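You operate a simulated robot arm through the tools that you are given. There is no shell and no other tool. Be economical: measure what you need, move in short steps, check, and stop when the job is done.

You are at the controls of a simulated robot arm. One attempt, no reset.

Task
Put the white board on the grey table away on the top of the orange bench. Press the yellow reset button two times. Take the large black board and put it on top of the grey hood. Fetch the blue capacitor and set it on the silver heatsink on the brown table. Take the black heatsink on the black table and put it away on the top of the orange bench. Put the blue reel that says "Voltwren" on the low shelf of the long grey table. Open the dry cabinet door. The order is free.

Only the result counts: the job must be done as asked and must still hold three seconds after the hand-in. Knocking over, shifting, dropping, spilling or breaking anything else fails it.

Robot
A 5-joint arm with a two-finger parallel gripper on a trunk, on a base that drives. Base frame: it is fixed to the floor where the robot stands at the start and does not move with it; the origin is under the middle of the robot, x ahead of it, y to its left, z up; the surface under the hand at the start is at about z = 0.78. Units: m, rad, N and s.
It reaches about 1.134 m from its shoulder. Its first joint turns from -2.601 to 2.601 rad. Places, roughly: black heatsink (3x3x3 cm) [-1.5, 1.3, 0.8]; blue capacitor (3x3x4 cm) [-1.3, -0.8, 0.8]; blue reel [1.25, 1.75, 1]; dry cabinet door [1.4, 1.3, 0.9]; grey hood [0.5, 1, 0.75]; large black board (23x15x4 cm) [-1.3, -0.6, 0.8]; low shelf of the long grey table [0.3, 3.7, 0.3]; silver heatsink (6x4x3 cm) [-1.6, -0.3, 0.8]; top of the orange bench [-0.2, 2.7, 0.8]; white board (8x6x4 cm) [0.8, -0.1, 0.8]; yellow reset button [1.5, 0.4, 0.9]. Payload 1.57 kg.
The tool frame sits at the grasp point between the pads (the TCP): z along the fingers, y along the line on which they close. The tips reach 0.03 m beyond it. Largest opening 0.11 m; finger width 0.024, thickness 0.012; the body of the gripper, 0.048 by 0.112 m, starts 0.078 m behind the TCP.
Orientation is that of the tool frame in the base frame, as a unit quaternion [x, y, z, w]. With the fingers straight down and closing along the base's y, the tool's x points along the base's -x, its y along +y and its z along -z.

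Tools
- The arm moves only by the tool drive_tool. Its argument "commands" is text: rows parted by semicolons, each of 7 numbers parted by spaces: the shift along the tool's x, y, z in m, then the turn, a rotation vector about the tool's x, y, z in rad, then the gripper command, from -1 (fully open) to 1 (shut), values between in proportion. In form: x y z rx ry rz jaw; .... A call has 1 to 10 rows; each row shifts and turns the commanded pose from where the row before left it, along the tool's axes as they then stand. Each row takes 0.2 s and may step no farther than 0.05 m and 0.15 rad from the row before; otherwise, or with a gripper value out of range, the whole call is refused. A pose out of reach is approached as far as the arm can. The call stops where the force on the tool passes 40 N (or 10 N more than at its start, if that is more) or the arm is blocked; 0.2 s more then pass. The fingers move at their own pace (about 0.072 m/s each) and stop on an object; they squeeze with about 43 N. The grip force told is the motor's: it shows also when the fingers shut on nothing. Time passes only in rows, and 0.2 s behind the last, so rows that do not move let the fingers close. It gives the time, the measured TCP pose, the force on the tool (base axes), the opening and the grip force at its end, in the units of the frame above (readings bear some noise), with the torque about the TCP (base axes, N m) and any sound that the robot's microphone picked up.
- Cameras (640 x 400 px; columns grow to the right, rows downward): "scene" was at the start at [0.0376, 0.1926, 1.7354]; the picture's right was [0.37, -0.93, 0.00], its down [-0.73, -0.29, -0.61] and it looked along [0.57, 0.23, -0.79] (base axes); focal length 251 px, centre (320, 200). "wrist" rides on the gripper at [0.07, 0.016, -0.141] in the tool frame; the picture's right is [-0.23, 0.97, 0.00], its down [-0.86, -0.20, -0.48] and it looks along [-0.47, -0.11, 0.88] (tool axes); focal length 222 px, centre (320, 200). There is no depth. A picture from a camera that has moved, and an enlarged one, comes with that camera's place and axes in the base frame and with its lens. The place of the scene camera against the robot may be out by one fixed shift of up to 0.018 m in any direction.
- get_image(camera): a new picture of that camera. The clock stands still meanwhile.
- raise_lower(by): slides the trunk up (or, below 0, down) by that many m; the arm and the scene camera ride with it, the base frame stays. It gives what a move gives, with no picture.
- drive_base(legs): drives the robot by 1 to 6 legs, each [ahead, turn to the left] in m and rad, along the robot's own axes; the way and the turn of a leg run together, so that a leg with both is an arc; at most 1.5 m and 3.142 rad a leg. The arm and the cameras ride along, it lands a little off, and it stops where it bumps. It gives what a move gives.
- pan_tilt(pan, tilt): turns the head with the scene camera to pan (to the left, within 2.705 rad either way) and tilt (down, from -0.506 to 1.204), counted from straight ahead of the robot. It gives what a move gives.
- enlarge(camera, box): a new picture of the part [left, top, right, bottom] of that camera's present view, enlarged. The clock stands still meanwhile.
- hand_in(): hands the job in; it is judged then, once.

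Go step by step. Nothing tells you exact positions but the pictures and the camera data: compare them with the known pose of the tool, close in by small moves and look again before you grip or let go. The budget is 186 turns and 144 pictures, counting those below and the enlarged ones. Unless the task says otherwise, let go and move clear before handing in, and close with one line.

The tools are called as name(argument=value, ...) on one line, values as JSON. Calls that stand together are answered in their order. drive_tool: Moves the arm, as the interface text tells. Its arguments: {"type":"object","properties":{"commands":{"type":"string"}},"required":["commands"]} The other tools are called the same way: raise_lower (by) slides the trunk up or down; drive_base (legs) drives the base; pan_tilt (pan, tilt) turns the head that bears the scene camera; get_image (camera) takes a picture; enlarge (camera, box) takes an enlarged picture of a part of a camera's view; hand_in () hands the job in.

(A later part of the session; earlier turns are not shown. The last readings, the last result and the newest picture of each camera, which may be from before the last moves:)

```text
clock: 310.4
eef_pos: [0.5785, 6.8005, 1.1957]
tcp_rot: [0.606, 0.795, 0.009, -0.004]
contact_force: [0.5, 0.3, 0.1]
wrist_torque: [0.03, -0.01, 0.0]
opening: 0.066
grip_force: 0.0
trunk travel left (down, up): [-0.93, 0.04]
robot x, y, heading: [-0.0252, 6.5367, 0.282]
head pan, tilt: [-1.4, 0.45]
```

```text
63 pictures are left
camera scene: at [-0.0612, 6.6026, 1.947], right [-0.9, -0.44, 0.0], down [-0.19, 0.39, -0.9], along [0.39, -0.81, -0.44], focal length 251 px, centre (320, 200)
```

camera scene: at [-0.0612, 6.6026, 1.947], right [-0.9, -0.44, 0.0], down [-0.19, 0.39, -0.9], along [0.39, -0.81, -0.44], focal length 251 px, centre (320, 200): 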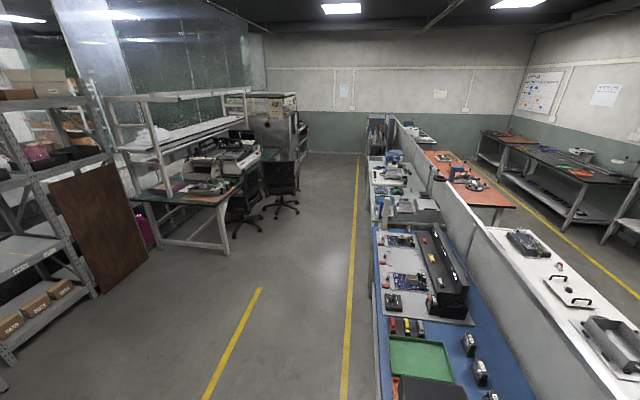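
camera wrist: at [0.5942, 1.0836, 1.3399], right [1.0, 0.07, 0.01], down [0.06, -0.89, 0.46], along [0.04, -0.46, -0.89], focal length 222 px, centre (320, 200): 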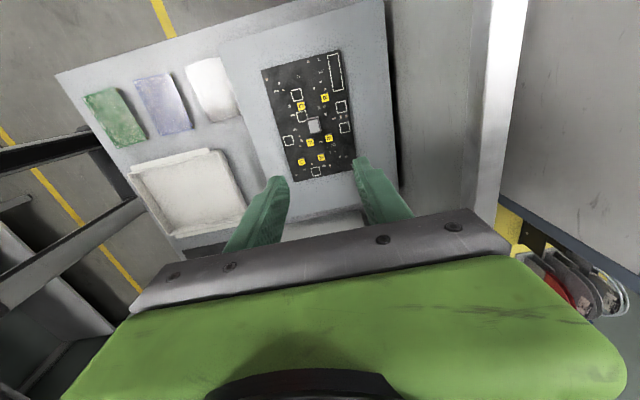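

The far aisle (e1≈1.9–2.8) is clear. I drive down its middle toward the reel rack, cabinet and button.

drive_base(legs=[[0.45, 0], [0, -1.557], [1.35, 0], [1.35, 0], [1.2, 0]])

pan_tilt(pan=-0.5, tilt=0.5)

get_image(camera="scene")

pan_tilt(pan=-1.7, tilt=0.6)

get_image(camera="scene")

```text
clock: 335.4
eef_pos: [1.7785, 2.3063, 1.1957]
tcp_rot: [0.991, 0.137, 0.009, 0.004]
contact_force: [-0.1, -0.6, 0.8]
wrist_torque: [-0.02, -0.01, 0.01]
opening: 0.0658
grip_force: 0.0
trunk travel left (down, up): [-0.93, 0.04]
robot x, y, heading: [1.5174, 2.9081, -1.286]
head pan, tilt: [-1.4, 0.45]
```

```text
clock: 336.6
eef_pos: [1.7785, 2.3051, 1.1962]
tcp_rot: [0.991, 0.136, 0.009, 0.004]
contact_force: [0.0, 0.5, -0.2]
wrist_torque: [0.0, -0.03, 0.02]
opening: 0.0662
grip_force: 0.1
trunk travel left (down, up): [-0.93, 0.04]
robot x, y, heading: [1.5137, 2.909, -1.285]
head pan, tilt: [-0.499, 0.499]
```

```text
62 pictures are left
camera scene: at [1.6605, 2.905, 1.9426], right [-0.98, 0.21, 0.0], down [0.1, 0.47, -0.88], along [-0.19, -0.86, -0.48], focal length 251 px, centre (320, 200)
```

scene: 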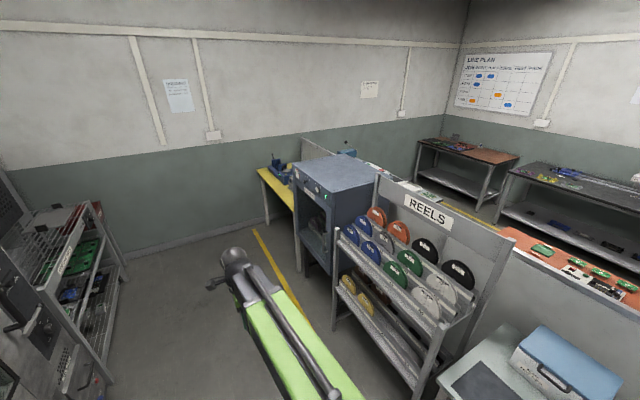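

```text
clock: 338.0
eef_pos: [1.7795, 2.3073, 1.1958]
tcp_rot: [0.991, 0.137, 0.009, 0.004]
contact_force: [0.0, 0.1, 0.6]
wrist_torque: [0.01, 0.0, -0.01]
opening: 0.0662
grip_force: 0.0
trunk travel left (down, up): [-0.93, 0.04]
robot x, y, heading: [1.513, 2.907, -1.286]
head pan, tilt: [-1.7, 0.6]
```

```text
61 pictures are left
camera scene: at [1.5925, 2.98, 1.9335], right [-0.16, 0.99, 0.0], down [0.56, 0.09, -0.83], along [-0.81, -0.13, -0.56], focal length 251 px, centre (320, 200)
```

scene: 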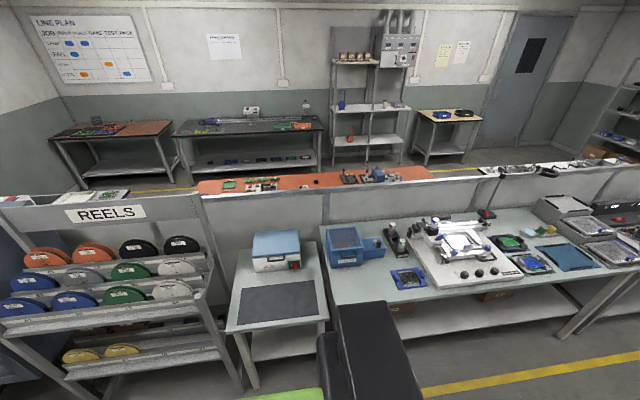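

I see the reel rack, the cabinet and the yellow table, all facing this aisle. I drive toward the yellow table and look closely.

drive_base(legs=[[1.0, 0], [1.0, 0]])

pan_tilt(pan=-1.3, tilt=0.7)

get_image(camera="scene")

pan_tilt(pan=-2.1, tilt=0.7)

get_image(camera="scene")

```text
clock: 348.1
eef_pos: [2.3493, 0.3762, 1.1963]
tcp_rot: [0.99, 0.138, 0.01, 0.004]
contact_force: [-0.5, -0.1, 0.6]
wrist_torque: [0.03, -0.02, -0.02]
opening: 0.0658
grip_force: 0.1
trunk travel left (down, up): [-0.93, 0.04]
robot x, y, heading: [2.0846, 0.9759, -1.279]
head pan, tilt: [-1.7, 0.6]
```

```text
clock: 348.9
eef_pos: [2.3496, 0.3778, 1.1969]
tcp_rot: [0.99, 0.139, 0.009, 0.004]
contact_force: [1.0, -0.5, -0.9]
wrist_torque: [0.03, 0.03, 0.03]
opening: 0.0659
grip_force: 0.2
trunk travel left (down, up): [-0.93, 0.04]
robot x, y, heading: [2.0851, 0.9817, -1.281]
head pan, tilt: [-1.3, 0.7]
```

```text
60 pictures are left
camera scene: at [2.1769, 1.0194, 1.9249], right [-0.53, 0.85, 0.0], down [0.55, 0.34, -0.77], along [-0.65, -0.41, -0.64], focal length 251 px, centre (320, 200)
```

scene: 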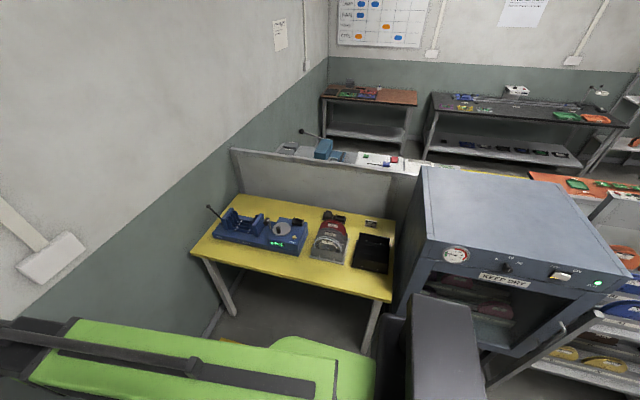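

```text
clock: 350.1
eef_pos: [2.3501, 0.3775, 1.1958]
tcp_rot: [0.99, 0.138, 0.009, 0.004]
contact_force: [0.4, -0.1, -0.8]
wrist_torque: [-0.01, 0.01, -0.06]
opening: 0.0662
grip_force: 0.0
trunk travel left (down, up): [-0.93, 0.04]
robot x, y, heading: [2.0859, 0.9794, -1.277]
head pan, tilt: [-2.1, 0.7]
```

```text
59 pictures are left
camera scene: at [2.1663, 1.0846, 1.9249], right [0.24, 0.97, 0.0], down [0.63, -0.15, -0.76], along [-0.74, 0.18, -0.64], focal length 251 px, centre (320, 200)
```

scene: 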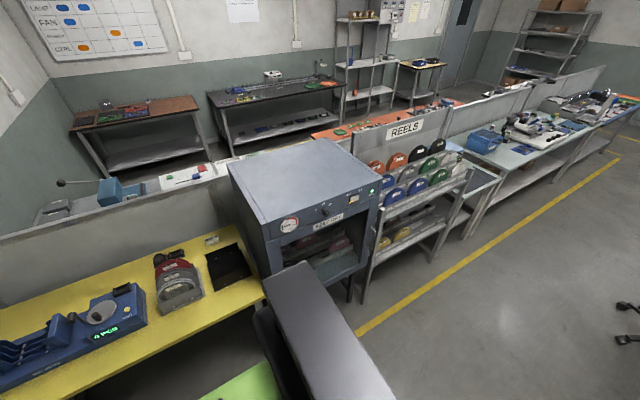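

enlarge(camera="scene", box=[0, 270, 208, 400])

enlarge(camera="scene", box=[240, 160, 480, 310])

pan_tilt(pan=-1.3, tilt=0.7)

enlarge(camera="scene", box=[180, 190, 400, 320])

enlarge(camera="scene", box=[400, 200, 640, 400])

```text
3.08 times, centred on (104, 335) of scene
camera zoom: at [2.1663, 1.0846, 1.9249], right [0.24, 0.97, 0.0], down [0.63, -0.15, -0.76], along [-0.74, 0.18, -0.64], focal length 772 px, centre (985, -215)
```

zoom: 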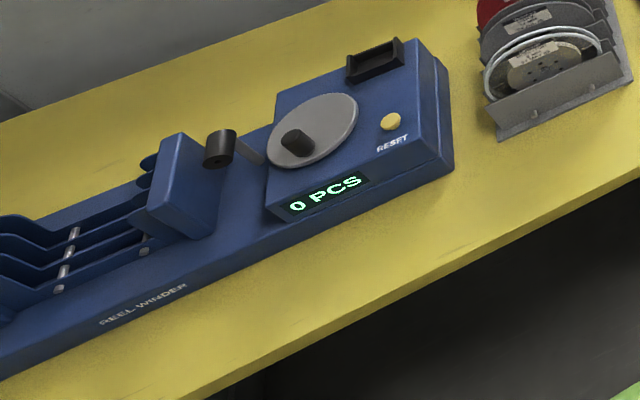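

```text
2.67 times, centred on (360, 235) of scene
camera zoom: at [2.1663, 1.0846, 1.9249], right [0.24, 0.97, 0.0], down [0.63, -0.15, -0.76], along [-0.74, 0.18, -0.64], focal length 669 px, centre (213, 107)
```

zoom: 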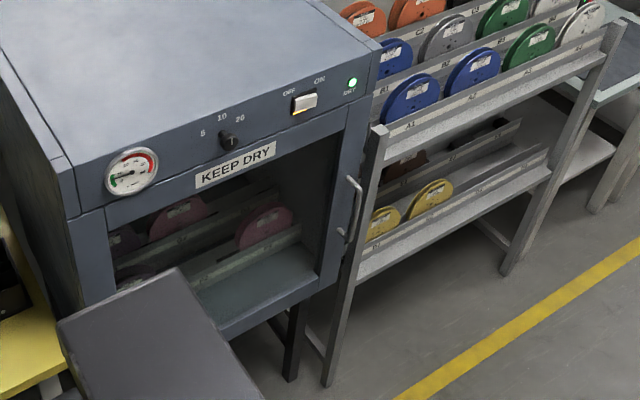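

```text
clock: 351.2
eef_pos: [2.3496, 0.3779, 1.1972]
tcp_rot: [0.99, 0.139, 0.01, 0.004]
contact_force: [-0.1, 0.0, 1.0]
wrist_torque: [-0.01, 0.04, -0.02]
opening: 0.066
grip_force: 0.0
trunk travel left (down, up): [-0.93, 0.04]
robot x, y, heading: [2.0885, 0.9827, -1.279]
head pan, tilt: [-1.3, 0.7]
```

```text
2.91 times, centred on (290, 255) of scene
camera zoom: at [2.1768, 1.0195, 1.9249], right [-0.53, 0.85, 0.0], down [0.55, 0.34, -0.77], along [-0.65, -0.41, -0.64], focal length 730 px, centre (407, 40)
```

zoom: 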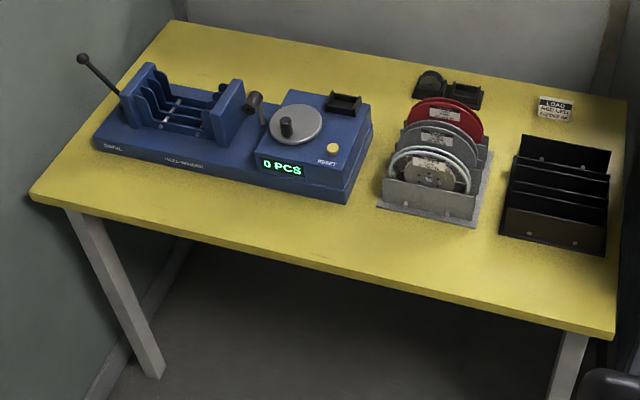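

```text
2.00 times, centred on (520, 300) of scene
camera zoom: at [2.1768, 1.0195, 1.9249], right [-0.53, 0.85, 0.0], down [0.55, 0.34, -0.77], along [-0.65, -0.41, -0.64], focal length 502 px, centre (-80, 0)
```

zoom: 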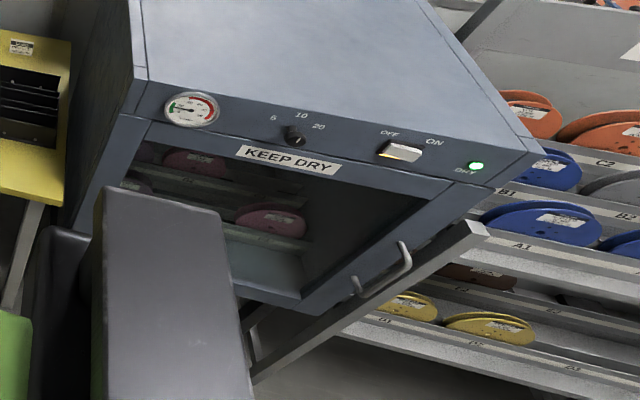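

The reset button is on top of the blue reel winder near (1.43,0.37). I turn to face the yellow table and close the gripper for pressing.

drive_base(legs=[[0, -1.563], [0.1, 0]])

pan_tilt(pan=0.3, tilt=0.8)

get_image(camera="scene")

get_image(camera="wrist")

```text
clock: 356.1
eef_pos: [1.3873, 0.6844, 1.1969]
tcp_rot: [0.798, -0.603, 0.004, 0.009]
contact_force: [0.1, -0.1, -0.8]
wrist_torque: [0.01, -0.03, -0.01]
opening: 0.0658
grip_force: 0.1
trunk travel left (down, up): [-0.93, 0.04]
robot x, y, heading: [1.9786, 0.9776, -2.839]
head pan, tilt: [-1.3, 0.7]
```

```text
clock: 357.8
eef_pos: [1.3888, 0.6837, 1.1963]
tcp_rot: [0.797, -0.603, 0.004, 0.009]
contact_force: [0.1, -0.7, 0.8]
wrist_torque: [-0.02, 0.02, 0.03]
opening: 0.0658
grip_force: 0.0
trunk travel left (down, up): [-0.93, 0.04]
robot x, y, heading: [1.9791, 0.9779, -2.841]
head pan, tilt: [0.3, 0.799]
```

```text
54 pictures are left
camera scene: at [2.021, 0.7764, 1.9166], right [-0.56, 0.83, 0.0], down [0.59, 0.4, -0.7], along [-0.58, -0.39, -0.72], focal length 251 px, centre (320, 200)
```

scene: 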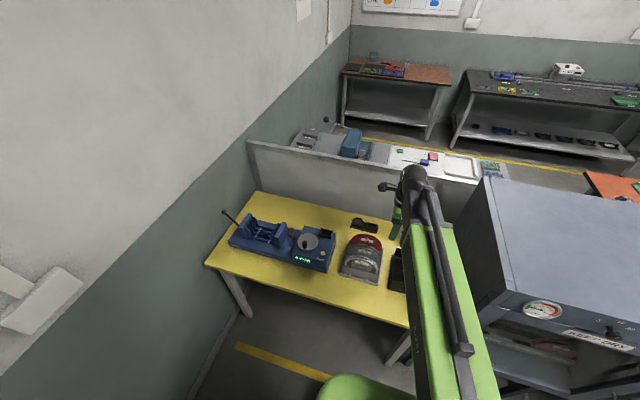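

```text
53 pictures are left
camera wrist: at [1.3931, 0.6162, 1.34], right [-1.0, -0.05, 0.01], down [-0.04, 0.89, 0.46], along [-0.03, 0.46, -0.89], focal length 222 px, centre (320, 200)
```

wrist: 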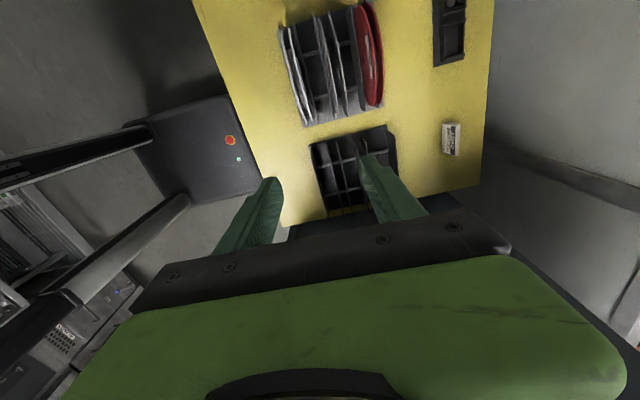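

drive_tool(commands="0.0447 0.007 0 0 0 0 0.5;0.0447 0.007 0 0 0 0 1;0.0447 0.007 0 0 0 0 1;0.0447 0.007 0 0 0 0 1;0.0447 0.007 0 0 0 0 1;0.0447 0.007 0 0 0 0 1;0.0447 0.007 0 0 0 0 1")

get_image(camera="wrist")

enlarge(camera="scene", box=[210, 180, 410, 305])

```text
clock: 359.4
eef_pos: [1.4261, 0.3688, 1.1956]
tcp_rot: [0.798, -0.603, 0.004, 0.009]
contact_force: [-0.1, 0.7, -1.4]
wrist_torque: [0.0, 0.02, 0.0]
opening: 0.0
grip_force: 21.7
out of reach, approached as far as the arm can: row 4, 7
trunk travel left (down, up): [-0.93, 0.04]
robot x, y, heading: [1.9806, 0.9767, -2.844]
head pan, tilt: [0.3, 0.799]
```

```text
52 pictures are left
camera wrist: at [1.4305, 0.2999, 1.3395], right [-1.0, -0.05, 0.01], down [-0.04, 0.89, 0.46], along [-0.03, 0.46, -0.89], focal length 222 px, centre (320, 200)
```

wrist: 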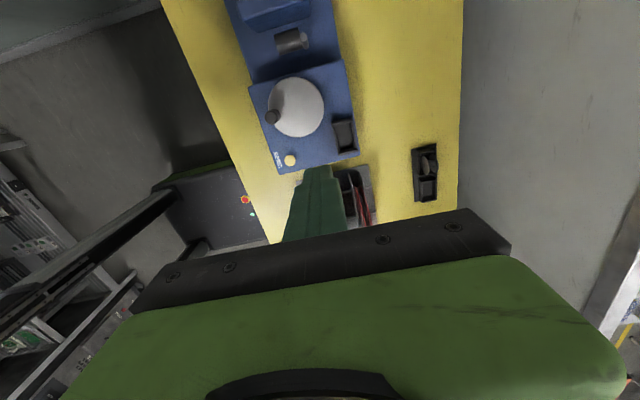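

```text
3.20 times, centred on (310, 242) of scene
camera zoom: at [2.0211, 0.7751, 1.9165], right [-0.57, 0.82, 0.0], down [0.59, 0.41, -0.7], along [-0.57, -0.39, -0.72], focal length 803 px, centre (352, 64)
```

zoom: 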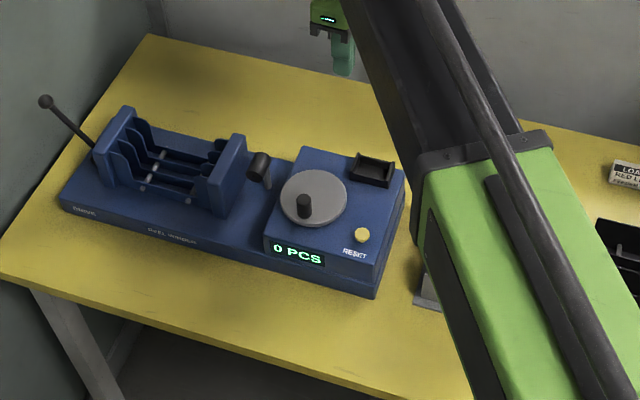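

Triangulating again, the button is at about (1.482,0.441,0.89). I move over it and lower to just above.

drive_tool(commands="-0.027 -0.037 0 0 0 0 1;-0.027 -0.037 0 0 0 0 1;0 0 0 0 0 0 1")

raise_lower(by=-0.22)

get_image(camera="wrist")

enlarge(camera="scene", box=[240, 160, 400, 260])

```text
clock: 360.2
eef_pos: [1.4836, 0.4426, 1.1962]
tcp_rot: [0.798, -0.603, 0.004, 0.01]
contact_force: [-0.1, -0.2, -0.3]
wrist_torque: [0.0, -0.02, 0.0]
opening: 0.0
grip_force: 21.1
trunk travel left (down, up): [-0.93, 0.04]
robot x, y, heading: [1.9766, 0.9758, -2.836]
head pan, tilt: [0.3, 0.799]
```

```text
clock: 362.6
eef_pos: [1.4826, 0.4427, 0.9761]
tcp_rot: [0.798, -0.603, 0.003, 0.009]
contact_force: [0.2, 0.0, 0.3]
wrist_torque: [-0.01, -0.03, 0.0]
opening: 0.0004
grip_force: 20.9
trunk travel left (down, up): [-0.71, 0.26]
robot x, y, heading: [1.9808, 0.978, -2.842]
head pan, tilt: [0.3, 0.799]
```

```text
50 pictures are left
camera wrist: at [1.4877, 0.3738, 1.12], right [-1.0, -0.05, 0.01], down [-0.04, 0.89, 0.46], along [-0.03, 0.46, -0.89], focal length 222 px, centre (320, 200)
```

wrist: 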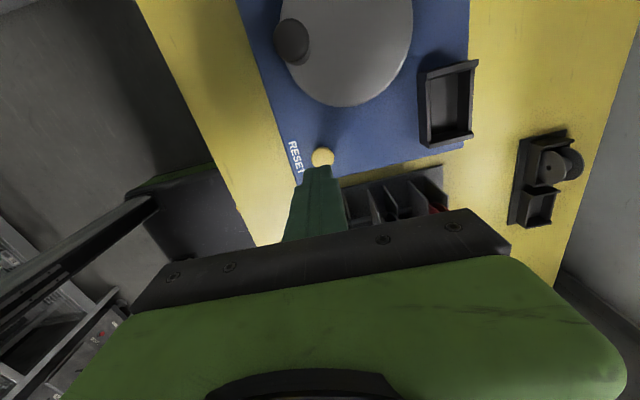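

```text
4.00 times, centred on (320, 210) of scene
camera zoom: at [2.021, 0.7763, 1.6967], right [-0.57, 0.82, 0.0], down [0.59, 0.41, -0.7], along [-0.58, -0.39, -0.72], focal length 1004 px, centre (320, 160)
```

zoom: 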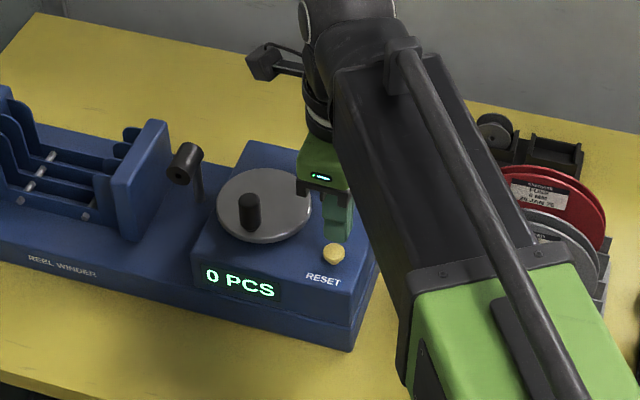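

Tip is over the button. I lower toward it in small steps and watch for force and sound.

drive_tool(commands="0 0.0035 0 0 0 0 1")

raise_lower(by=-0.045)

get_image(camera="wrist")

```text
clock: 362.9
eef_pos: [1.4791, 0.4411, 0.9768]
tcp_rot: [0.798, -0.603, 0.004, 0.01]
contact_force: [-0.5, 0.2, 0.3]
wrist_torque: [0.01, 0.02, -0.01]
opening: 0.0
grip_force: 21.1
trunk travel left (down, up): [-0.71, 0.26]
robot x, y, heading: [1.9831, 0.9777, -2.845]
head pan, tilt: [0.3, 0.799]
```

```text
clock: 363.9
eef_pos: [1.4808, 0.443, 0.934]
tcp_rot: [0.798, -0.602, 0.004, 0.011]
contact_force: [-3.0, -2.5, 36.8]
wrist_torque: [-0.04, 0.1, 0.04]
opening: 0.0
grip_force: 21.3
trunk travel left (down, up): [-0.664, 0.306]
robot x, y, heading: [1.9808, 0.9754, -2.836]
head pan, tilt: [0.3, 0.799]
heard: click
stopped: the force on the tool passed its limit at 41 N (the readings are from after the stop); the commanded pose is now the measured one
```

```text
48 pictures are left
camera wrist: at [1.4857, 0.3743, 1.0771], right [-1.0, -0.05, 0.01], down [-0.04, 0.89, 0.46], along [-0.03, 0.46, -0.89], focal length 222 px, centre (320, 200)
```

wrist: 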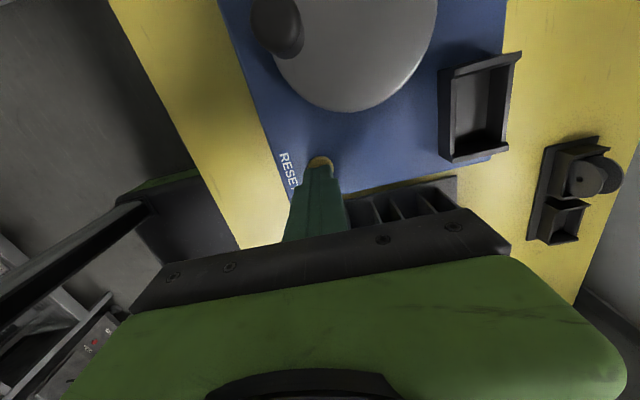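

One click heard. I lift 2 cm and press once more.

raise_lower(by=0.025)

raise_lower(by=-0.028)

```text
clock: 364.6
eef_pos: [1.481, 0.4416, 0.9556]
tcp_rot: [0.797, -0.603, 0.004, 0.008]
contact_force: [0.1, 0.3, -0.5]
wrist_torque: [-0.02, 0.01, 0.0]
opening: 0.0
grip_force: 21.3
trunk travel left (down, up): [-0.689, 0.281]
robot x, y, heading: [1.984, 0.9797, -2.842]
head pan, tilt: [0.3, 0.799]
```

```text
clock: 365.3
eef_pos: [1.4819, 0.4442, 0.9326]
tcp_rot: [0.797, -0.604, 0.003, 0.012]
contact_force: [4.0, 5.7, 43.4]
wrist_torque: [0.11, -0.09, 0.01]
opening: 0.0
grip_force: 20.7
trunk travel left (down, up): [-0.662, 0.308]
robot x, y, heading: [1.9793, 0.9787, -2.841]
head pan, tilt: [0.3, 0.799]
heard: click
stopped: the force on the tool passed its limit at 345 N (the readings are from after the stop); the commanded pose is now the measured one
```

Second click heard; the button is done. I raise, back up and reposition for the cabinet door at room (2.4,1.55).

raise_lower(by=0.25)

enlarge(camera="scene", box=[210, 180, 410, 305])

drive_base(legs=[[-0.22, 0], [0, 1.565], [-1.2, 0]])

pan_tilt(pan=-0.7, tilt=0.8)

get_image(camera="scene")

```text
clock: 367.9
eef_pos: [1.48, 0.4411, 1.1782]
tcp_rot: [0.798, -0.603, 0.004, 0.01]
contact_force: [0.5, -0.1, 0.5]
wrist_torque: [-0.01, 0.02, 0.02]
opening: 0.0
grip_force: 20.9
trunk travel left (down, up): [-0.912, 0.058]
robot x, y, heading: [1.9795, 0.9803, -2.841]
head pan, tilt: [0.3, 0.799]
```

```text
3.20 times, centred on (310, 242) of scene
camera zoom: at [2.021, 0.7762, 1.8991], right [-0.57, 0.82, 0.0], down [0.59, 0.41, -0.7], along [-0.58, -0.39, -0.72], focal length 803 px, centre (352, 64)
```

zoom: 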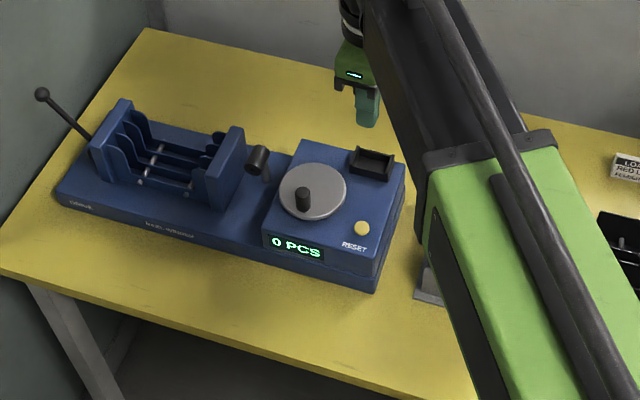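

```text
clock: 379.1
eef_pos: [2.3737, 1.6884, 1.1793]
tcp_rot: [0.991, 0.135, 0.01, 0.004]
contact_force: [0.6, 0.5, 0.0]
wrist_torque: [-0.03, -0.02, 0.02]
opening: 0.0
grip_force: 21.8
trunk travel left (down, up): [-0.912, 0.058]
robot x, y, heading: [1.8444, 2.1922, -1.267]
head pan, tilt: [0.3, 0.799]
```

```text
clock: 380.3
eef_pos: [2.3747, 1.6887, 1.1786]
tcp_rot: [0.991, 0.135, 0.009, 0.004]
contact_force: [0.3, 0.1, -0.2]
wrist_torque: [0.01, -0.01, -0.02]
opening: 0.0
grip_force: 21.8
trunk travel left (down, up): [-0.912, 0.058]
robot x, y, heading: [1.8434, 2.1919, -1.275]
head pan, tilt: [-0.7, 0.799]
```

```text
46 pictures are left
camera scene: at [1.9749, 2.2072, 1.8991], right [-0.92, 0.39, 0.0], down [0.28, 0.66, -0.7], along [-0.27, -0.64, -0.72], focal length 251 px, centre (320, 200)
```

scene: 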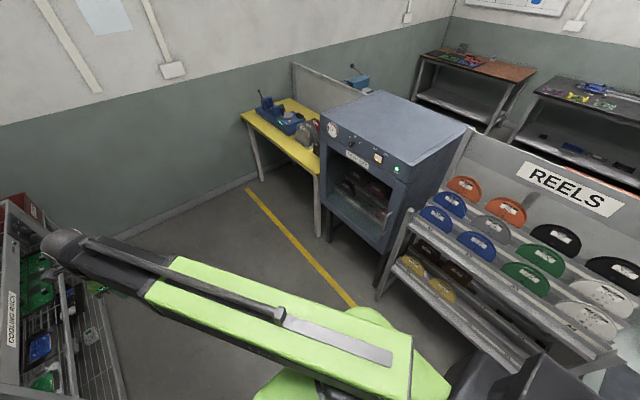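

enlarge(camera="scene", box=[320, 120, 480, 270])

enlarge(camera="scene", box=[390, 165, 640, 340])

```text
2.67 times, centred on (400, 195) of scene
camera zoom: at [1.9749, 2.2072, 1.8991], right [-0.92, 0.39, 0.0], down [0.28, 0.66, -0.7], along [-0.27, -0.64, -0.72], focal length 669 px, centre (107, 213)
```

zoom: 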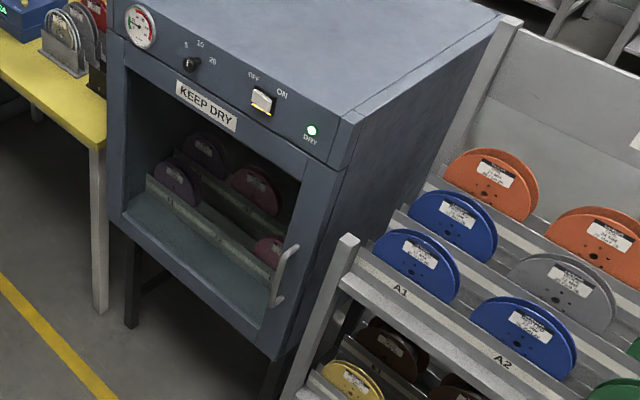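

```text
2.29 times, centred on (515, 252) of scene
camera zoom: at [1.9749, 2.2072, 1.8991], right [-0.92, 0.39, 0.0], down [0.28, 0.66, -0.7], along [-0.27, -0.64, -0.72], focal length 574 px, centre (-126, 80)
```

zoom: 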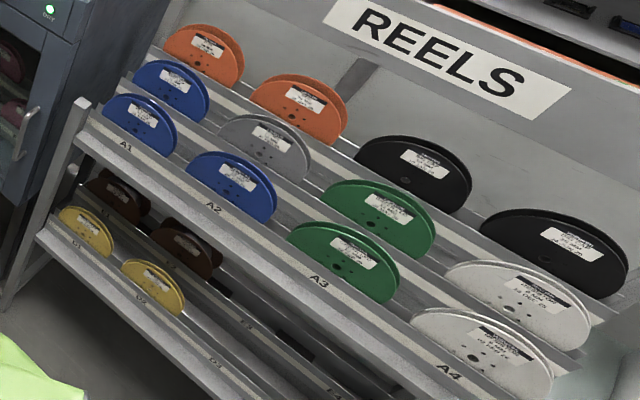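

The handle is a vertical bar at about (1.340,1.585,0.87), hinge on its left. Before planning I test how far the tool's tilt plane can turn relative to the arm.

drive_tool(commands="0 0 0 0 0.15 0 -0.1;0 0 0 0 0.15 0 -0.1;0 0 0 0 0.15 0 -0.1;0 0 0 0 0.15 0 -0.1")

drive_tool(commands="0 0 0 0 0.15 0 -0.1;0 0 0 0 0.15 0 -0.1;0 0 0 0 0.15 0 -0.1;0 0 0 0 0.15 0 -0.1")

```text
clock: 381.3
eef_pos: [2.3743, 1.6881, 1.2231]
tcp_rot: [0.943, 0.13, 0.303, -0.036]
contact_force: [0.4, 0.2, -0.2]
wrist_torque: [-0.01, 0.0, 0.0]
opening: 0.0606
grip_force: 0.0
out of reach, approached as far as the arm can: row 1, 2, 3, 4
trunk travel left (down, up): [-0.912, 0.058]
robot x, y, heading: [1.8402, 2.192, -1.269]
head pan, tilt: [-0.7, 0.799]
```

```text
clock: 382.3
eef_pos: [2.3745, 1.6871, 1.3351]
tcp_rot: [0.813, 0.115, 0.566, -0.073]
contact_force: [-0.4, 0.0, -0.1]
wrist_torque: [-0.04, -0.01, -0.02]
opening: 0.0603
grip_force: 0.1
out of reach, approached as far as the arm can: row 1, 2, 3, 4
trunk travel left (down, up): [-0.912, 0.058]
robot x, y, heading: [1.8416, 2.1921, -1.268]
head pan, tilt: [-0.7, 0.799]
```

The tilt plane can turn freely, so the position is reachable from here. I swing the tool around its wrist toward the cabinet.

drive_tool(commands="-0.0009 0.0334 -0.0023 -0.1409 0 0.0516 -0.1;-0.0009 0.0334 -0.0023 -0.1409 0 0.0516 -0.1;-0.0009 0.0334 -0.0023 -0.1409 0 0.0516 -0.1;-0.0009 0.0334 -0.0023 -0.1409 0 0.0516 -0.1;-0.0009 0.0334 -0.0023 -0.1409 0 0.0516 -0.1;-0.0009 0.0334 -0.0023 -0.1409 0 0.0516 -0.1;-0.0009 0.0334 -0.0023 -0.1409 0 0.0516 -0.1;-0.0009 0.0334 -0.0023 -0.1409 0 0.0516 -0.1")

drive_tool(commands="-0.0009 0.0334 -0.0023 -0.1409 0 0.0516 -0.1;-0.0009 0.0334 -0.0023 -0.1409 0 0.0516 -0.1;-0.0009 0.0334 -0.0023 -0.1409 0 0.0516 -0.1;-0.0009 0.0334 -0.0023 -0.1409 0 0.0516 -0.1;-0.0009 0.0334 -0.0023 -0.1409 0 0.0516 -0.1;-0.0009 0.0334 -0.0023 -0.1409 0 0.0516 -0.1;-0.0009 0.0334 -0.0023 -0.1409 0 0.0516 -0.1;-0.0009 0.0334 -0.0023 -0.1409 0 0.0516 -0.1")

```text
clock: 384.1
eef_pos: [2.2918, 1.4491, 1.3367]
tcp_rot: [0.731, -0.365, 0.514, 0.26]
contact_force: [-0.5, -0.7, 0.4]
wrist_torque: [0.03, 0.0, 0.02]
opening: 0.0606
grip_force: 0.1
trunk travel left (down, up): [-0.912, 0.058]
robot x, y, heading: [1.8441, 2.1924, -1.271]
head pan, tilt: [-0.7, 0.799]
```

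```text
clock: 385.9
eef_pos: [2.1058, 1.3655, 1.3412]
tcp_rot: [0.66, -0.474, 0.478, 0.333]
contact_force: [0.3, -0.4, -0.2]
wrist_torque: [0.02, -0.01, 0.0]
opening: 0.0604
grip_force: 0.0
out of reach, approached as far as the arm can: row 1, 2, 3, 4, 5, 6, 7, 8
trunk travel left (down, up): [-0.912, 0.058]
robot x, y, heading: [1.8439, 2.1959, -1.269]
head pan, tilt: [-0.7, 0.799]
```

The wrist only bends to one side, so I'll approach the door straight on instead: base at room (2.67,1.05) facing the cabinet.

drive_base(legs=[[0, 0.48], [0.56, 0], [0, -2.055]])

get_image(camera="wrist")

pan_tilt(pan=0.0, tilt=0.8)

get_image(camera="scene")

```text
clock: 395.4
eef_pos: [1.4101, 1.5399, 1.3406]
tcp_rot: [-0.147, 0.799, -0.116, -0.571]
contact_force: [0.2, -0.6, -0.1]
wrist_torque: [-0.01, 0.0, -0.01]
opening: 0.0607
grip_force: 0.2
trunk travel left (down, up): [-0.912, 0.058]
robot x, y, heading: [2.2277, 1.8326, -2.83]
head pan, tilt: [-0.7, 0.799]
```

```text
43 pictures are left
camera wrist: at [1.5072, 1.5972, 1.4519], right [-0.29, 0.93, -0.23], down [0.75, 0.07, -0.65], along [-0.59, -0.36, -0.72], focal length 222 px, centre (320, 200)
```

wrist: 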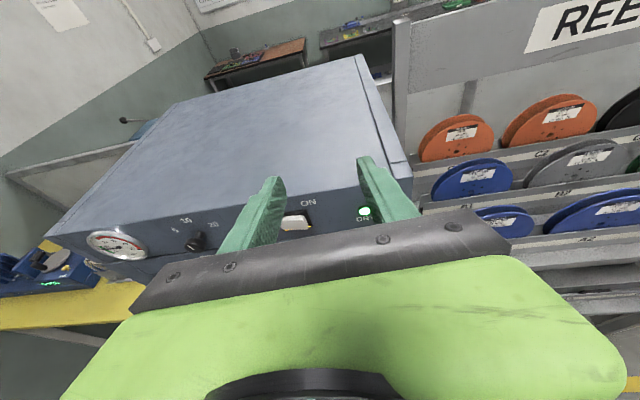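

```text
clock: 396.5
eef_pos: [1.4108, 1.5412, 1.3412]
tcp_rot: [-0.146, 0.799, -0.116, -0.571]
contact_force: [0.7, 0.7, 0.3]
wrist_torque: [-0.01, -0.01, 0.0]
opening: 0.0606
grip_force: 0.1
trunk travel left (down, up): [-0.912, 0.058]
robot x, y, heading: [2.2285, 1.8346, -2.831]
head pan, tilt: [0.0, 0.799]
```

```text
42 pictures are left
camera scene: at [2.2591, 1.6547, 1.8991], right [-0.31, 0.95, 0.0], down [0.68, 0.22, -0.7], along [-0.66, -0.21, -0.72], focal length 251 px, centre (320, 200)
```

scene: 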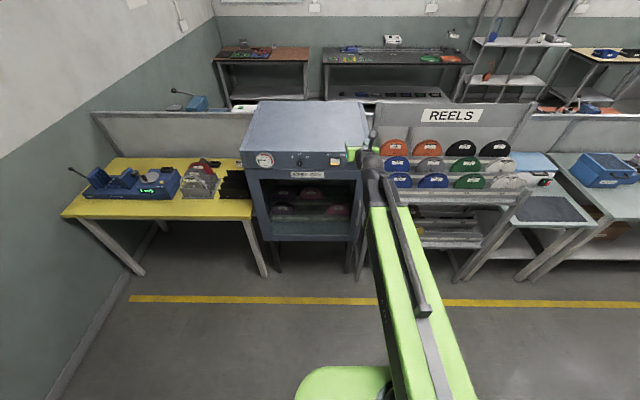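

I back up 8 cm, shift right to the handle's line and lower to handle height.

drive_base(legs=[[-0.09, 0]])

drive_tool(commands="0 0.03 0 0 0 0 -0.2;0 0.03 0 0 0 0 -0.2")

raise_lower(by=-0.4)

get_image(camera="wrist")

```text
clock: 397.6
eef_pos: [1.5002, 1.5688, 1.3419]
tcp_rot: [-0.146, 0.799, -0.115, -0.572]
contact_force: [0.1, 0.9, 0.1]
wrist_torque: [-0.02, 0.0, -0.04]
opening: 0.0607
grip_force: 0.1
trunk travel left (down, up): [-0.912, 0.058]
robot x, y, heading: [2.3162, 1.8606, -2.83]
head pan, tilt: [0.0, 0.799]
```

```text
clock: 398.2
eef_pos: [1.4751, 1.6249, 1.3402]
tcp_rot: [-0.146, 0.8, -0.115, -0.571]
contact_force: [-0.1, 1.2, -0.1]
wrist_torque: [-0.02, 0.02, -0.02]
opening: 0.0661
grip_force: 0.0
trunk travel left (down, up): [-0.912, 0.058]
robot x, y, heading: [2.3143, 1.8603, -2.831]
head pan, tilt: [0.0, 0.799]
```

```text
clock: 402.0
eef_pos: [1.4758, 1.6237, 0.9407]
tcp_rot: [-0.146, 0.8, -0.115, -0.571]
contact_force: [-0.4, 0.1, 0.7]
wrist_torque: [0.0, 0.01, -0.01]
opening: 0.0658
grip_force: 0.1
trunk travel left (down, up): [-0.512, 0.458]
robot x, y, heading: [2.3164, 1.8582, -2.828]
head pan, tilt: [0.0, 0.799]
```

```text
41 pictures are left
camera wrist: at [1.5729, 1.6807, 1.0523], right [-0.29, 0.93, -0.23], down [0.76, 0.07, -0.65], along [-0.59, -0.36, -0.72], focal length 222 px, centre (320, 200)
```

wrist: 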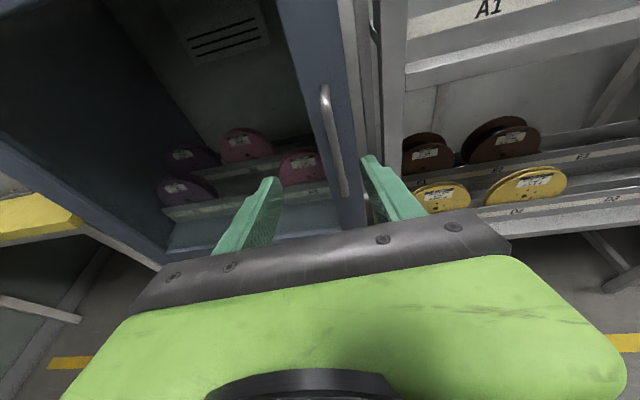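

The rack post is too close on the right for the hand to come straight in, so I'll approach from the left at an angle: base to room (2.74,0.65), pointing about 25° toward the rack.

raise_lower(by=0.4)

drive_base(legs=[[0, 1.568], [0.44, 0], [0, -2.01]])

get_image(camera="wrist")

```text
clock: 405.9
eef_pos: [1.4757, 1.6233, 1.3393]
tcp_rot: [-0.146, 0.8, -0.115, -0.571]
contact_force: [-0.1, 0.2, 0.6]
wrist_torque: [0.03, 0.01, -0.02]
opening: 0.0663
grip_force: 0.1
trunk travel left (down, up): [-0.912, 0.058]
robot x, y, heading: [2.3119, 1.8616, -2.833]
head pan, tilt: [0.0, 0.799]
```

```text
clock: 410.0
eef_pos: [2.5263, 1.0196, 1.3406]
tcp_rot: [0.663, -0.471, 0.482, 0.327]
contact_force: [-0.4, 0.7, 0.0]
wrist_torque: [-0.01, 0.0, 0.08]
opening: 0.0661
grip_force: 0.0
trunk travel left (down, up): [-0.912, 0.058]
robot x, y, heading: [2.3503, 1.8721, -1.3]
head pan, tilt: [0.0, 0.799]
stopped in leg 1: the robot was blocked; the commanded pose is now the measured one
```

```text
40 pictures are left
camera wrist: at [2.4719, 1.1168, 1.4527], right [-0.93, -0.27, -0.24], down [-0.05, 0.76, -0.65], along [0.35, -0.6, -0.72], focal length 222 px, centre (320, 200)
```

wrist: 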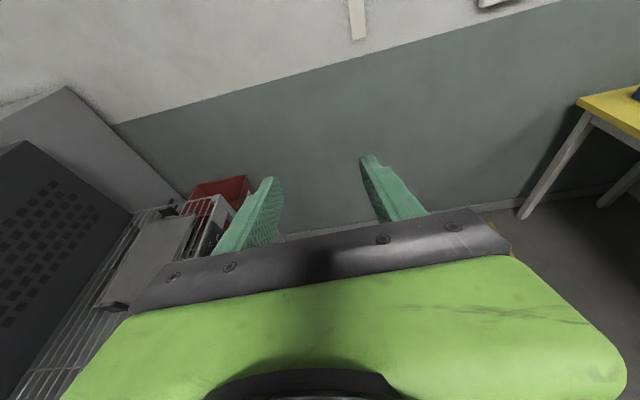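

Blocked by something behind on the left at the turn's end. I veer away from it, then continue to the planned spot.

drive_base(legs=[[0, -0.25], [0.45, 0], [0, -1.73]])

get_image(camera="wrist")

```text
clock: 417.7
eef_pos: [1.4968, 1.5733, 1.3414]
tcp_rot: [0.019, 0.813, 0.004, -0.582]
contact_force: [0.2, -0.3, -0.2]
wrist_torque: [0.02, -0.02, -0.08]
opening: 0.0659
grip_force: 0.0
trunk travel left (down, up): [-0.912, 0.058]
robot x, y, heading: [2.3608, 1.4534, 3.028]
head pan, tilt: [0.0, 0.799]
```

```text
39 pictures are left
camera wrist: at [1.609, 1.5857, 1.4528], right [0.11, 0.97, -0.23], down [0.72, -0.24, -0.65], along [-0.69, -0.1, -0.72], focal length 222 px, centre (320, 200)
```

wrist: 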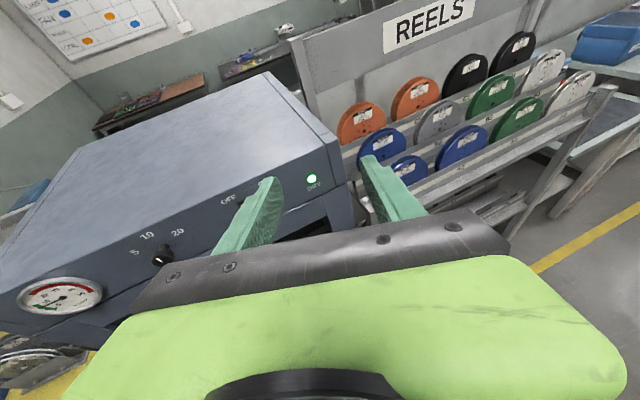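

Good pose: pointing at the handle from the left. I lower to handle height and look.

raise_lower(by=-0.4)

raise_lower(by=-0.065)

drive_tool(commands="0 0.009 0 0 0 0 0;0.0128 0 0.0379 0 0 0 0;0.0128 0 0.0379 0 0 0 0")

get_image(camera="wrist")

```text
clock: 421.5
eef_pos: [1.4958, 1.575, 0.9407]
tcp_rot: [0.02, 0.813, 0.002, -0.582]
contact_force: [-0.5, -0.3, 0.1]
wrist_torque: [-0.03, 0.01, 0.02]
opening: 0.066
grip_force: 0.1
trunk travel left (down, up): [-0.512, 0.458]
robot x, y, heading: [2.3581, 1.453, 3.03]
head pan, tilt: [0.0, 0.799]
```

```text
clock: 422.6
eef_pos: [1.4948, 1.5758, 0.8749]
tcp_rot: [0.019, 0.813, 0.002, -0.582]
contact_force: [-0.2, -0.1, 0.8]
wrist_torque: [0.03, 0.04, 0.02]
opening: 0.0661
grip_force: 0.0
trunk travel left (down, up): [-0.447, 0.523]
robot x, y, heading: [2.3581, 1.4511, 3.024]
head pan, tilt: [0.0, 0.799]
```

```text
clock: 423.4
eef_pos: [1.4144, 1.5866, 0.8746]
tcp_rot: [0.019, 0.813, 0.002, -0.582]
contact_force: [0.0, 0.0, -0.2]
wrist_torque: [0.0, 0.05, 0.01]
opening: 0.0548
grip_force: 0.0
trunk travel left (down, up): [-0.447, 0.523]
robot x, y, heading: [2.361, 1.4518, 3.03]
head pan, tilt: [0.0, 0.799]
```

```text
38 pictures are left
camera wrist: at [1.5276, 1.6012, 0.9869], right [0.11, 0.97, -0.23], down [0.72, -0.24, -0.65], along [-0.68, -0.1, -0.72], focal length 222 px, centre (320, 200)
```

wrist: 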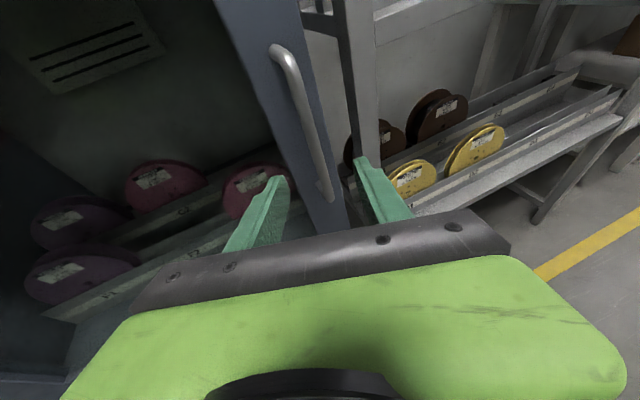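

drive_tool(commands="0 0 0 0 0 0 0.25;0.008 0 0.0237 0 0 0 0.25;0.008 0 0.0237 0 0 0 0.25;0.006 0 0.018 0 0 0 0.25")

enlarge(camera="wrist", box=[200, 60, 440, 230])

```text
clock: 424.4
eef_pos: [1.3471, 1.5902, 0.8753]
tcp_rot: [0.019, 0.813, 0.002, -0.582]
contact_force: [0.1, 0.4, -0.4]
wrist_torque: [-0.01, 0.0, 0.02]
opening: 0.0413
grip_force: 0.1
trunk travel left (down, up): [-0.447, 0.523]
robot x, y, heading: [2.3585, 1.4525, 3.03]
head pan, tilt: [0.0, 0.799]
```

```text
2.35 times, centred on (320, 145) of wrist
camera zoom: at [1.4601, 1.6034, 0.987], right [0.11, 0.97, -0.23], down [0.72, -0.24, -0.65], along [-0.68, -0.1, -0.72], focal length 523 px, centre (320, 329)
```

zoom: 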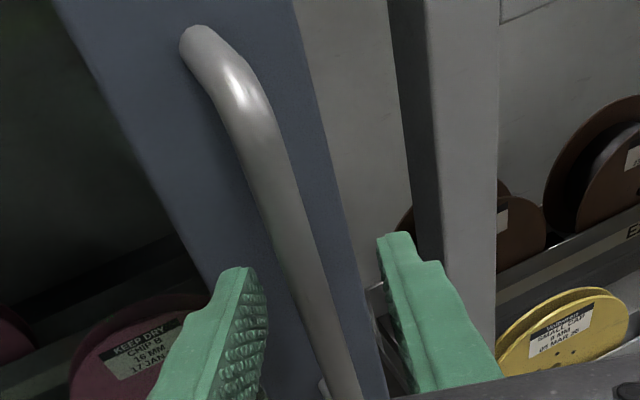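

The bar is between the fingers. I close on it.

drive_tool(commands="0.003 0 0.0085 0 0 0 0.25;0 0 0 0 0 0 1;0 0 0 0 0 0 1;0 0 0 0 0 0 1")

```text
clock: 425.4
eef_pos: [1.3395, 1.5879, 0.8764]
tcp_rot: [0.019, 0.814, 0.003, -0.581]
contact_force: [2.8, -13.6, -1.1]
wrist_torque: [0.73, 0.11, 0.01]
opening: 0.0122
grip_force: 29.4
trunk travel left (down, up): [-0.447, 0.523]
robot x, y, heading: [2.357, 1.452, 3.03]
head pan, tilt: [0.0, 0.799]
```

Gripped. I pull the door along its arc in short steps.

drive_tool(commands="-0.0087 0.007 -0.0257 0 0 0 1;-0.0087 0.004 -0.0257 0 0 0 1")

```text
clock: 425.9
eef_pos: [1.3922, 1.597, 0.8747]
tcp_rot: [0.019, 0.813, 0.003, -0.581]
contact_force: [2.2, -18.0, -0.5]
wrist_torque: [0.66, -0.77, 0.02]
opening: 0.0123
grip_force: 29.3
trunk travel left (down, up): [-0.447, 0.523]
robot x, y, heading: [2.3612, 1.4526, 3.027]
head pan, tilt: [0.0, 0.799]
```

drive_tool(commands="-0.0088 0.001 -0.026 0 0 0 1;-0.0088 0.001 -0.026 0 0 0 1;-0.0089 0.0 -0.0263 0 0 0 1;-0.0089 -0.001 -0.0263 0 0 0 1")

get_image(camera="scene")

```text
clock: 426.9
eef_pos: [1.5034, 1.5988, 0.8749]
tcp_rot: [0.021, 0.813, 0.003, -0.582]
contact_force: [2.2, 22.9, -1.7]
wrist_torque: [0.73, -0.63, 0.09]
opening: 0.0123
grip_force: 29.7
trunk travel left (down, up): [-0.447, 0.523]
robot x, y, heading: [2.3584, 1.4549, 3.031]
head pan, tilt: [0.0, 0.799]
```

```text
36 pictures are left
camera scene: at [2.3176, 1.2844, 1.4344], right [0.11, 0.99, 0.0], down [0.71, -0.08, -0.7], along [-0.69, 0.08, -0.72], focal length 251 px, centre (320, 200)
```

scene: 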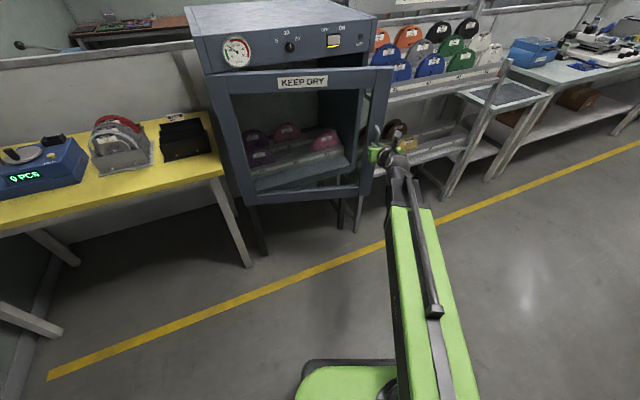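

The door follows nicely. I pull a little further, then I'll release and push it wider from the inside.

drive_tool(commands="-0.0088 0.003 -0.0261 0 0 0 1;-0.0085 -0.002 -0.025 0 0 0 1")

drive_base(legs=[[-0.06, 0]])

```text
clock: 427.6
eef_pos: [1.5579, 1.5904, 0.874]
tcp_rot: [0.019, 0.813, 0.002, -0.582]
contact_force: [-3.7, -14.8, 1.9]
wrist_torque: [0.58, -0.61, 0.06]
opening: 0.0124
grip_force: 29.2
trunk travel left (down, up): [-0.447, 0.523]
robot x, y, heading: [2.3594, 1.4553, 3.032]
head pan, tilt: [0.0, 0.799]
```

```text
clock: 428.5
eef_pos: [1.5931, 1.5842, 0.8761]
tcp_rot: [0.016, 0.812, -0.002, -0.583]
contact_force: [-1.1, -6.9, 10.0]
wrist_torque: [0.65, 0.41, 0.08]
opening: 0.0121
grip_force: 29.7
trunk travel left (down, up): [-0.447, 0.523]
robot x, y, heading: [2.3961, 1.4444, 3.027]
head pan, tilt: [0.0, 0.799]
stopped in leg 1: the force on the tool passed its limit at 44 N (the readings are from after the stop); the commanded pose is now the measured one
```

The door is open about 26°. I release the bar, back off, raise, and turn the tool vertical to hook behind the door from above.

drive_tool(commands="0 0 0 0 0 0 0.5;0 0 0 0 0 0 0.25;0 0 0 0 0 0 0.25")

drive_base(legs=[[-0.1, 0]])

raise_lower(by=0.4)

raise_lower(by=0.11)

drive_tool(commands="0 0 0 0 -0.15 0 0.6;0 0 0 0 -0.15 0 1;0 0 0 0 -0.15 0 1;0 0 0 0 -0.15 0 1;0 0 0 0 -0.15 0 1;0 0 0 0 -0.15 0 1;0 0 0 0 -0.15 0 1;0 0 0 0 -0.15 0 1;0 0 0 0 -0.04 0 1")

get_image(camera="scene")

```text
clock: 429.3
eef_pos: [1.5931, 1.5853, 0.8745]
tcp_rot: [0.018, 0.814, -0.001, -0.581]
contact_force: [0.6, -0.4, 0.7]
wrist_torque: [0.0, -0.05, -0.03]
opening: 0.0413
grip_force: 0.0
trunk travel left (down, up): [-0.447, 0.523]
robot x, y, heading: [2.396, 1.4538, 3.029]
head pan, tilt: [0.0, 0.799]
```

```text
clock: 430.4
eef_pos: [1.6919, 1.573, 0.8742]
tcp_rot: [0.017, 0.814, -0.002, -0.581]
contact_force: [-0.3, -0.7, -0.3]
wrist_torque: [0.04, -0.02, -0.01]
opening: 0.0411
grip_force: 0.0
trunk travel left (down, up): [-0.447, 0.523]
robot x, y, heading: [2.4955, 1.4374, 3.031]
head pan, tilt: [0.0, 0.799]
```

```text
clock: 434.2
eef_pos: [1.692, 1.5745, 1.2757]
tcp_rot: [0.018, 0.813, -0.001, -0.581]
contact_force: [-0.6, -0.7, 0.1]
wrist_torque: [-0.03, -0.01, -0.02]
opening: 0.0411
grip_force: 0.1
trunk travel left (down, up): [-0.847, 0.123]
robot x, y, heading: [2.4942, 1.4386, 3.026]
head pan, tilt: [0.0, 0.799]
```

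```text
clock: 435.7
eef_pos: [1.6926, 1.5736, 1.384]
tcp_rot: [0.017, 0.814, -0.001, -0.581]
contact_force: [0.2, 0.2, -0.1]
wrist_torque: [0.0, -0.02, -0.01]
opening: 0.041
grip_force: 0.1
trunk travel left (down, up): [-0.957, 0.013]
robot x, y, heading: [2.4946, 1.4385, 3.03]
head pan, tilt: [0.0, 0.799]
```

```text
clock: 437.7
eef_pos: [1.6929, 1.5737, 1.2243]
tcp_rot: [0.014, 1.0, -0.012, 0.001]
contact_force: [-0.2, 0.5, 0.8]
wrist_torque: [0.01, 0.04, 0.04]
opening: 0.0
grip_force: 21.0
out of reach, approached as far as the arm can: row 1, 2, 3, 4, 5, 6, 7, 8
trunk travel left (down, up): [-0.957, 0.013]
robot x, y, heading: [2.4932, 1.4378, 3.03]
head pan, tilt: [0.0, 0.799]
```

```text
35 pictures are left
camera scene: at [2.4536, 1.267, 1.9441], right [0.11, 0.99, 0.0], down [0.71, -0.08, -0.7], along [-0.69, 0.08, -0.72], focal length 251 px, centre (320, 200)
```

scene: 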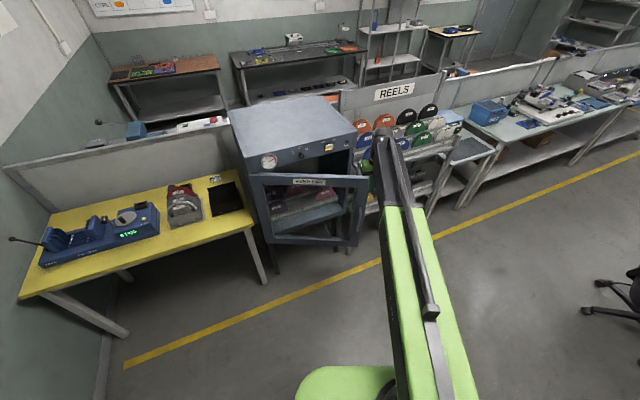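

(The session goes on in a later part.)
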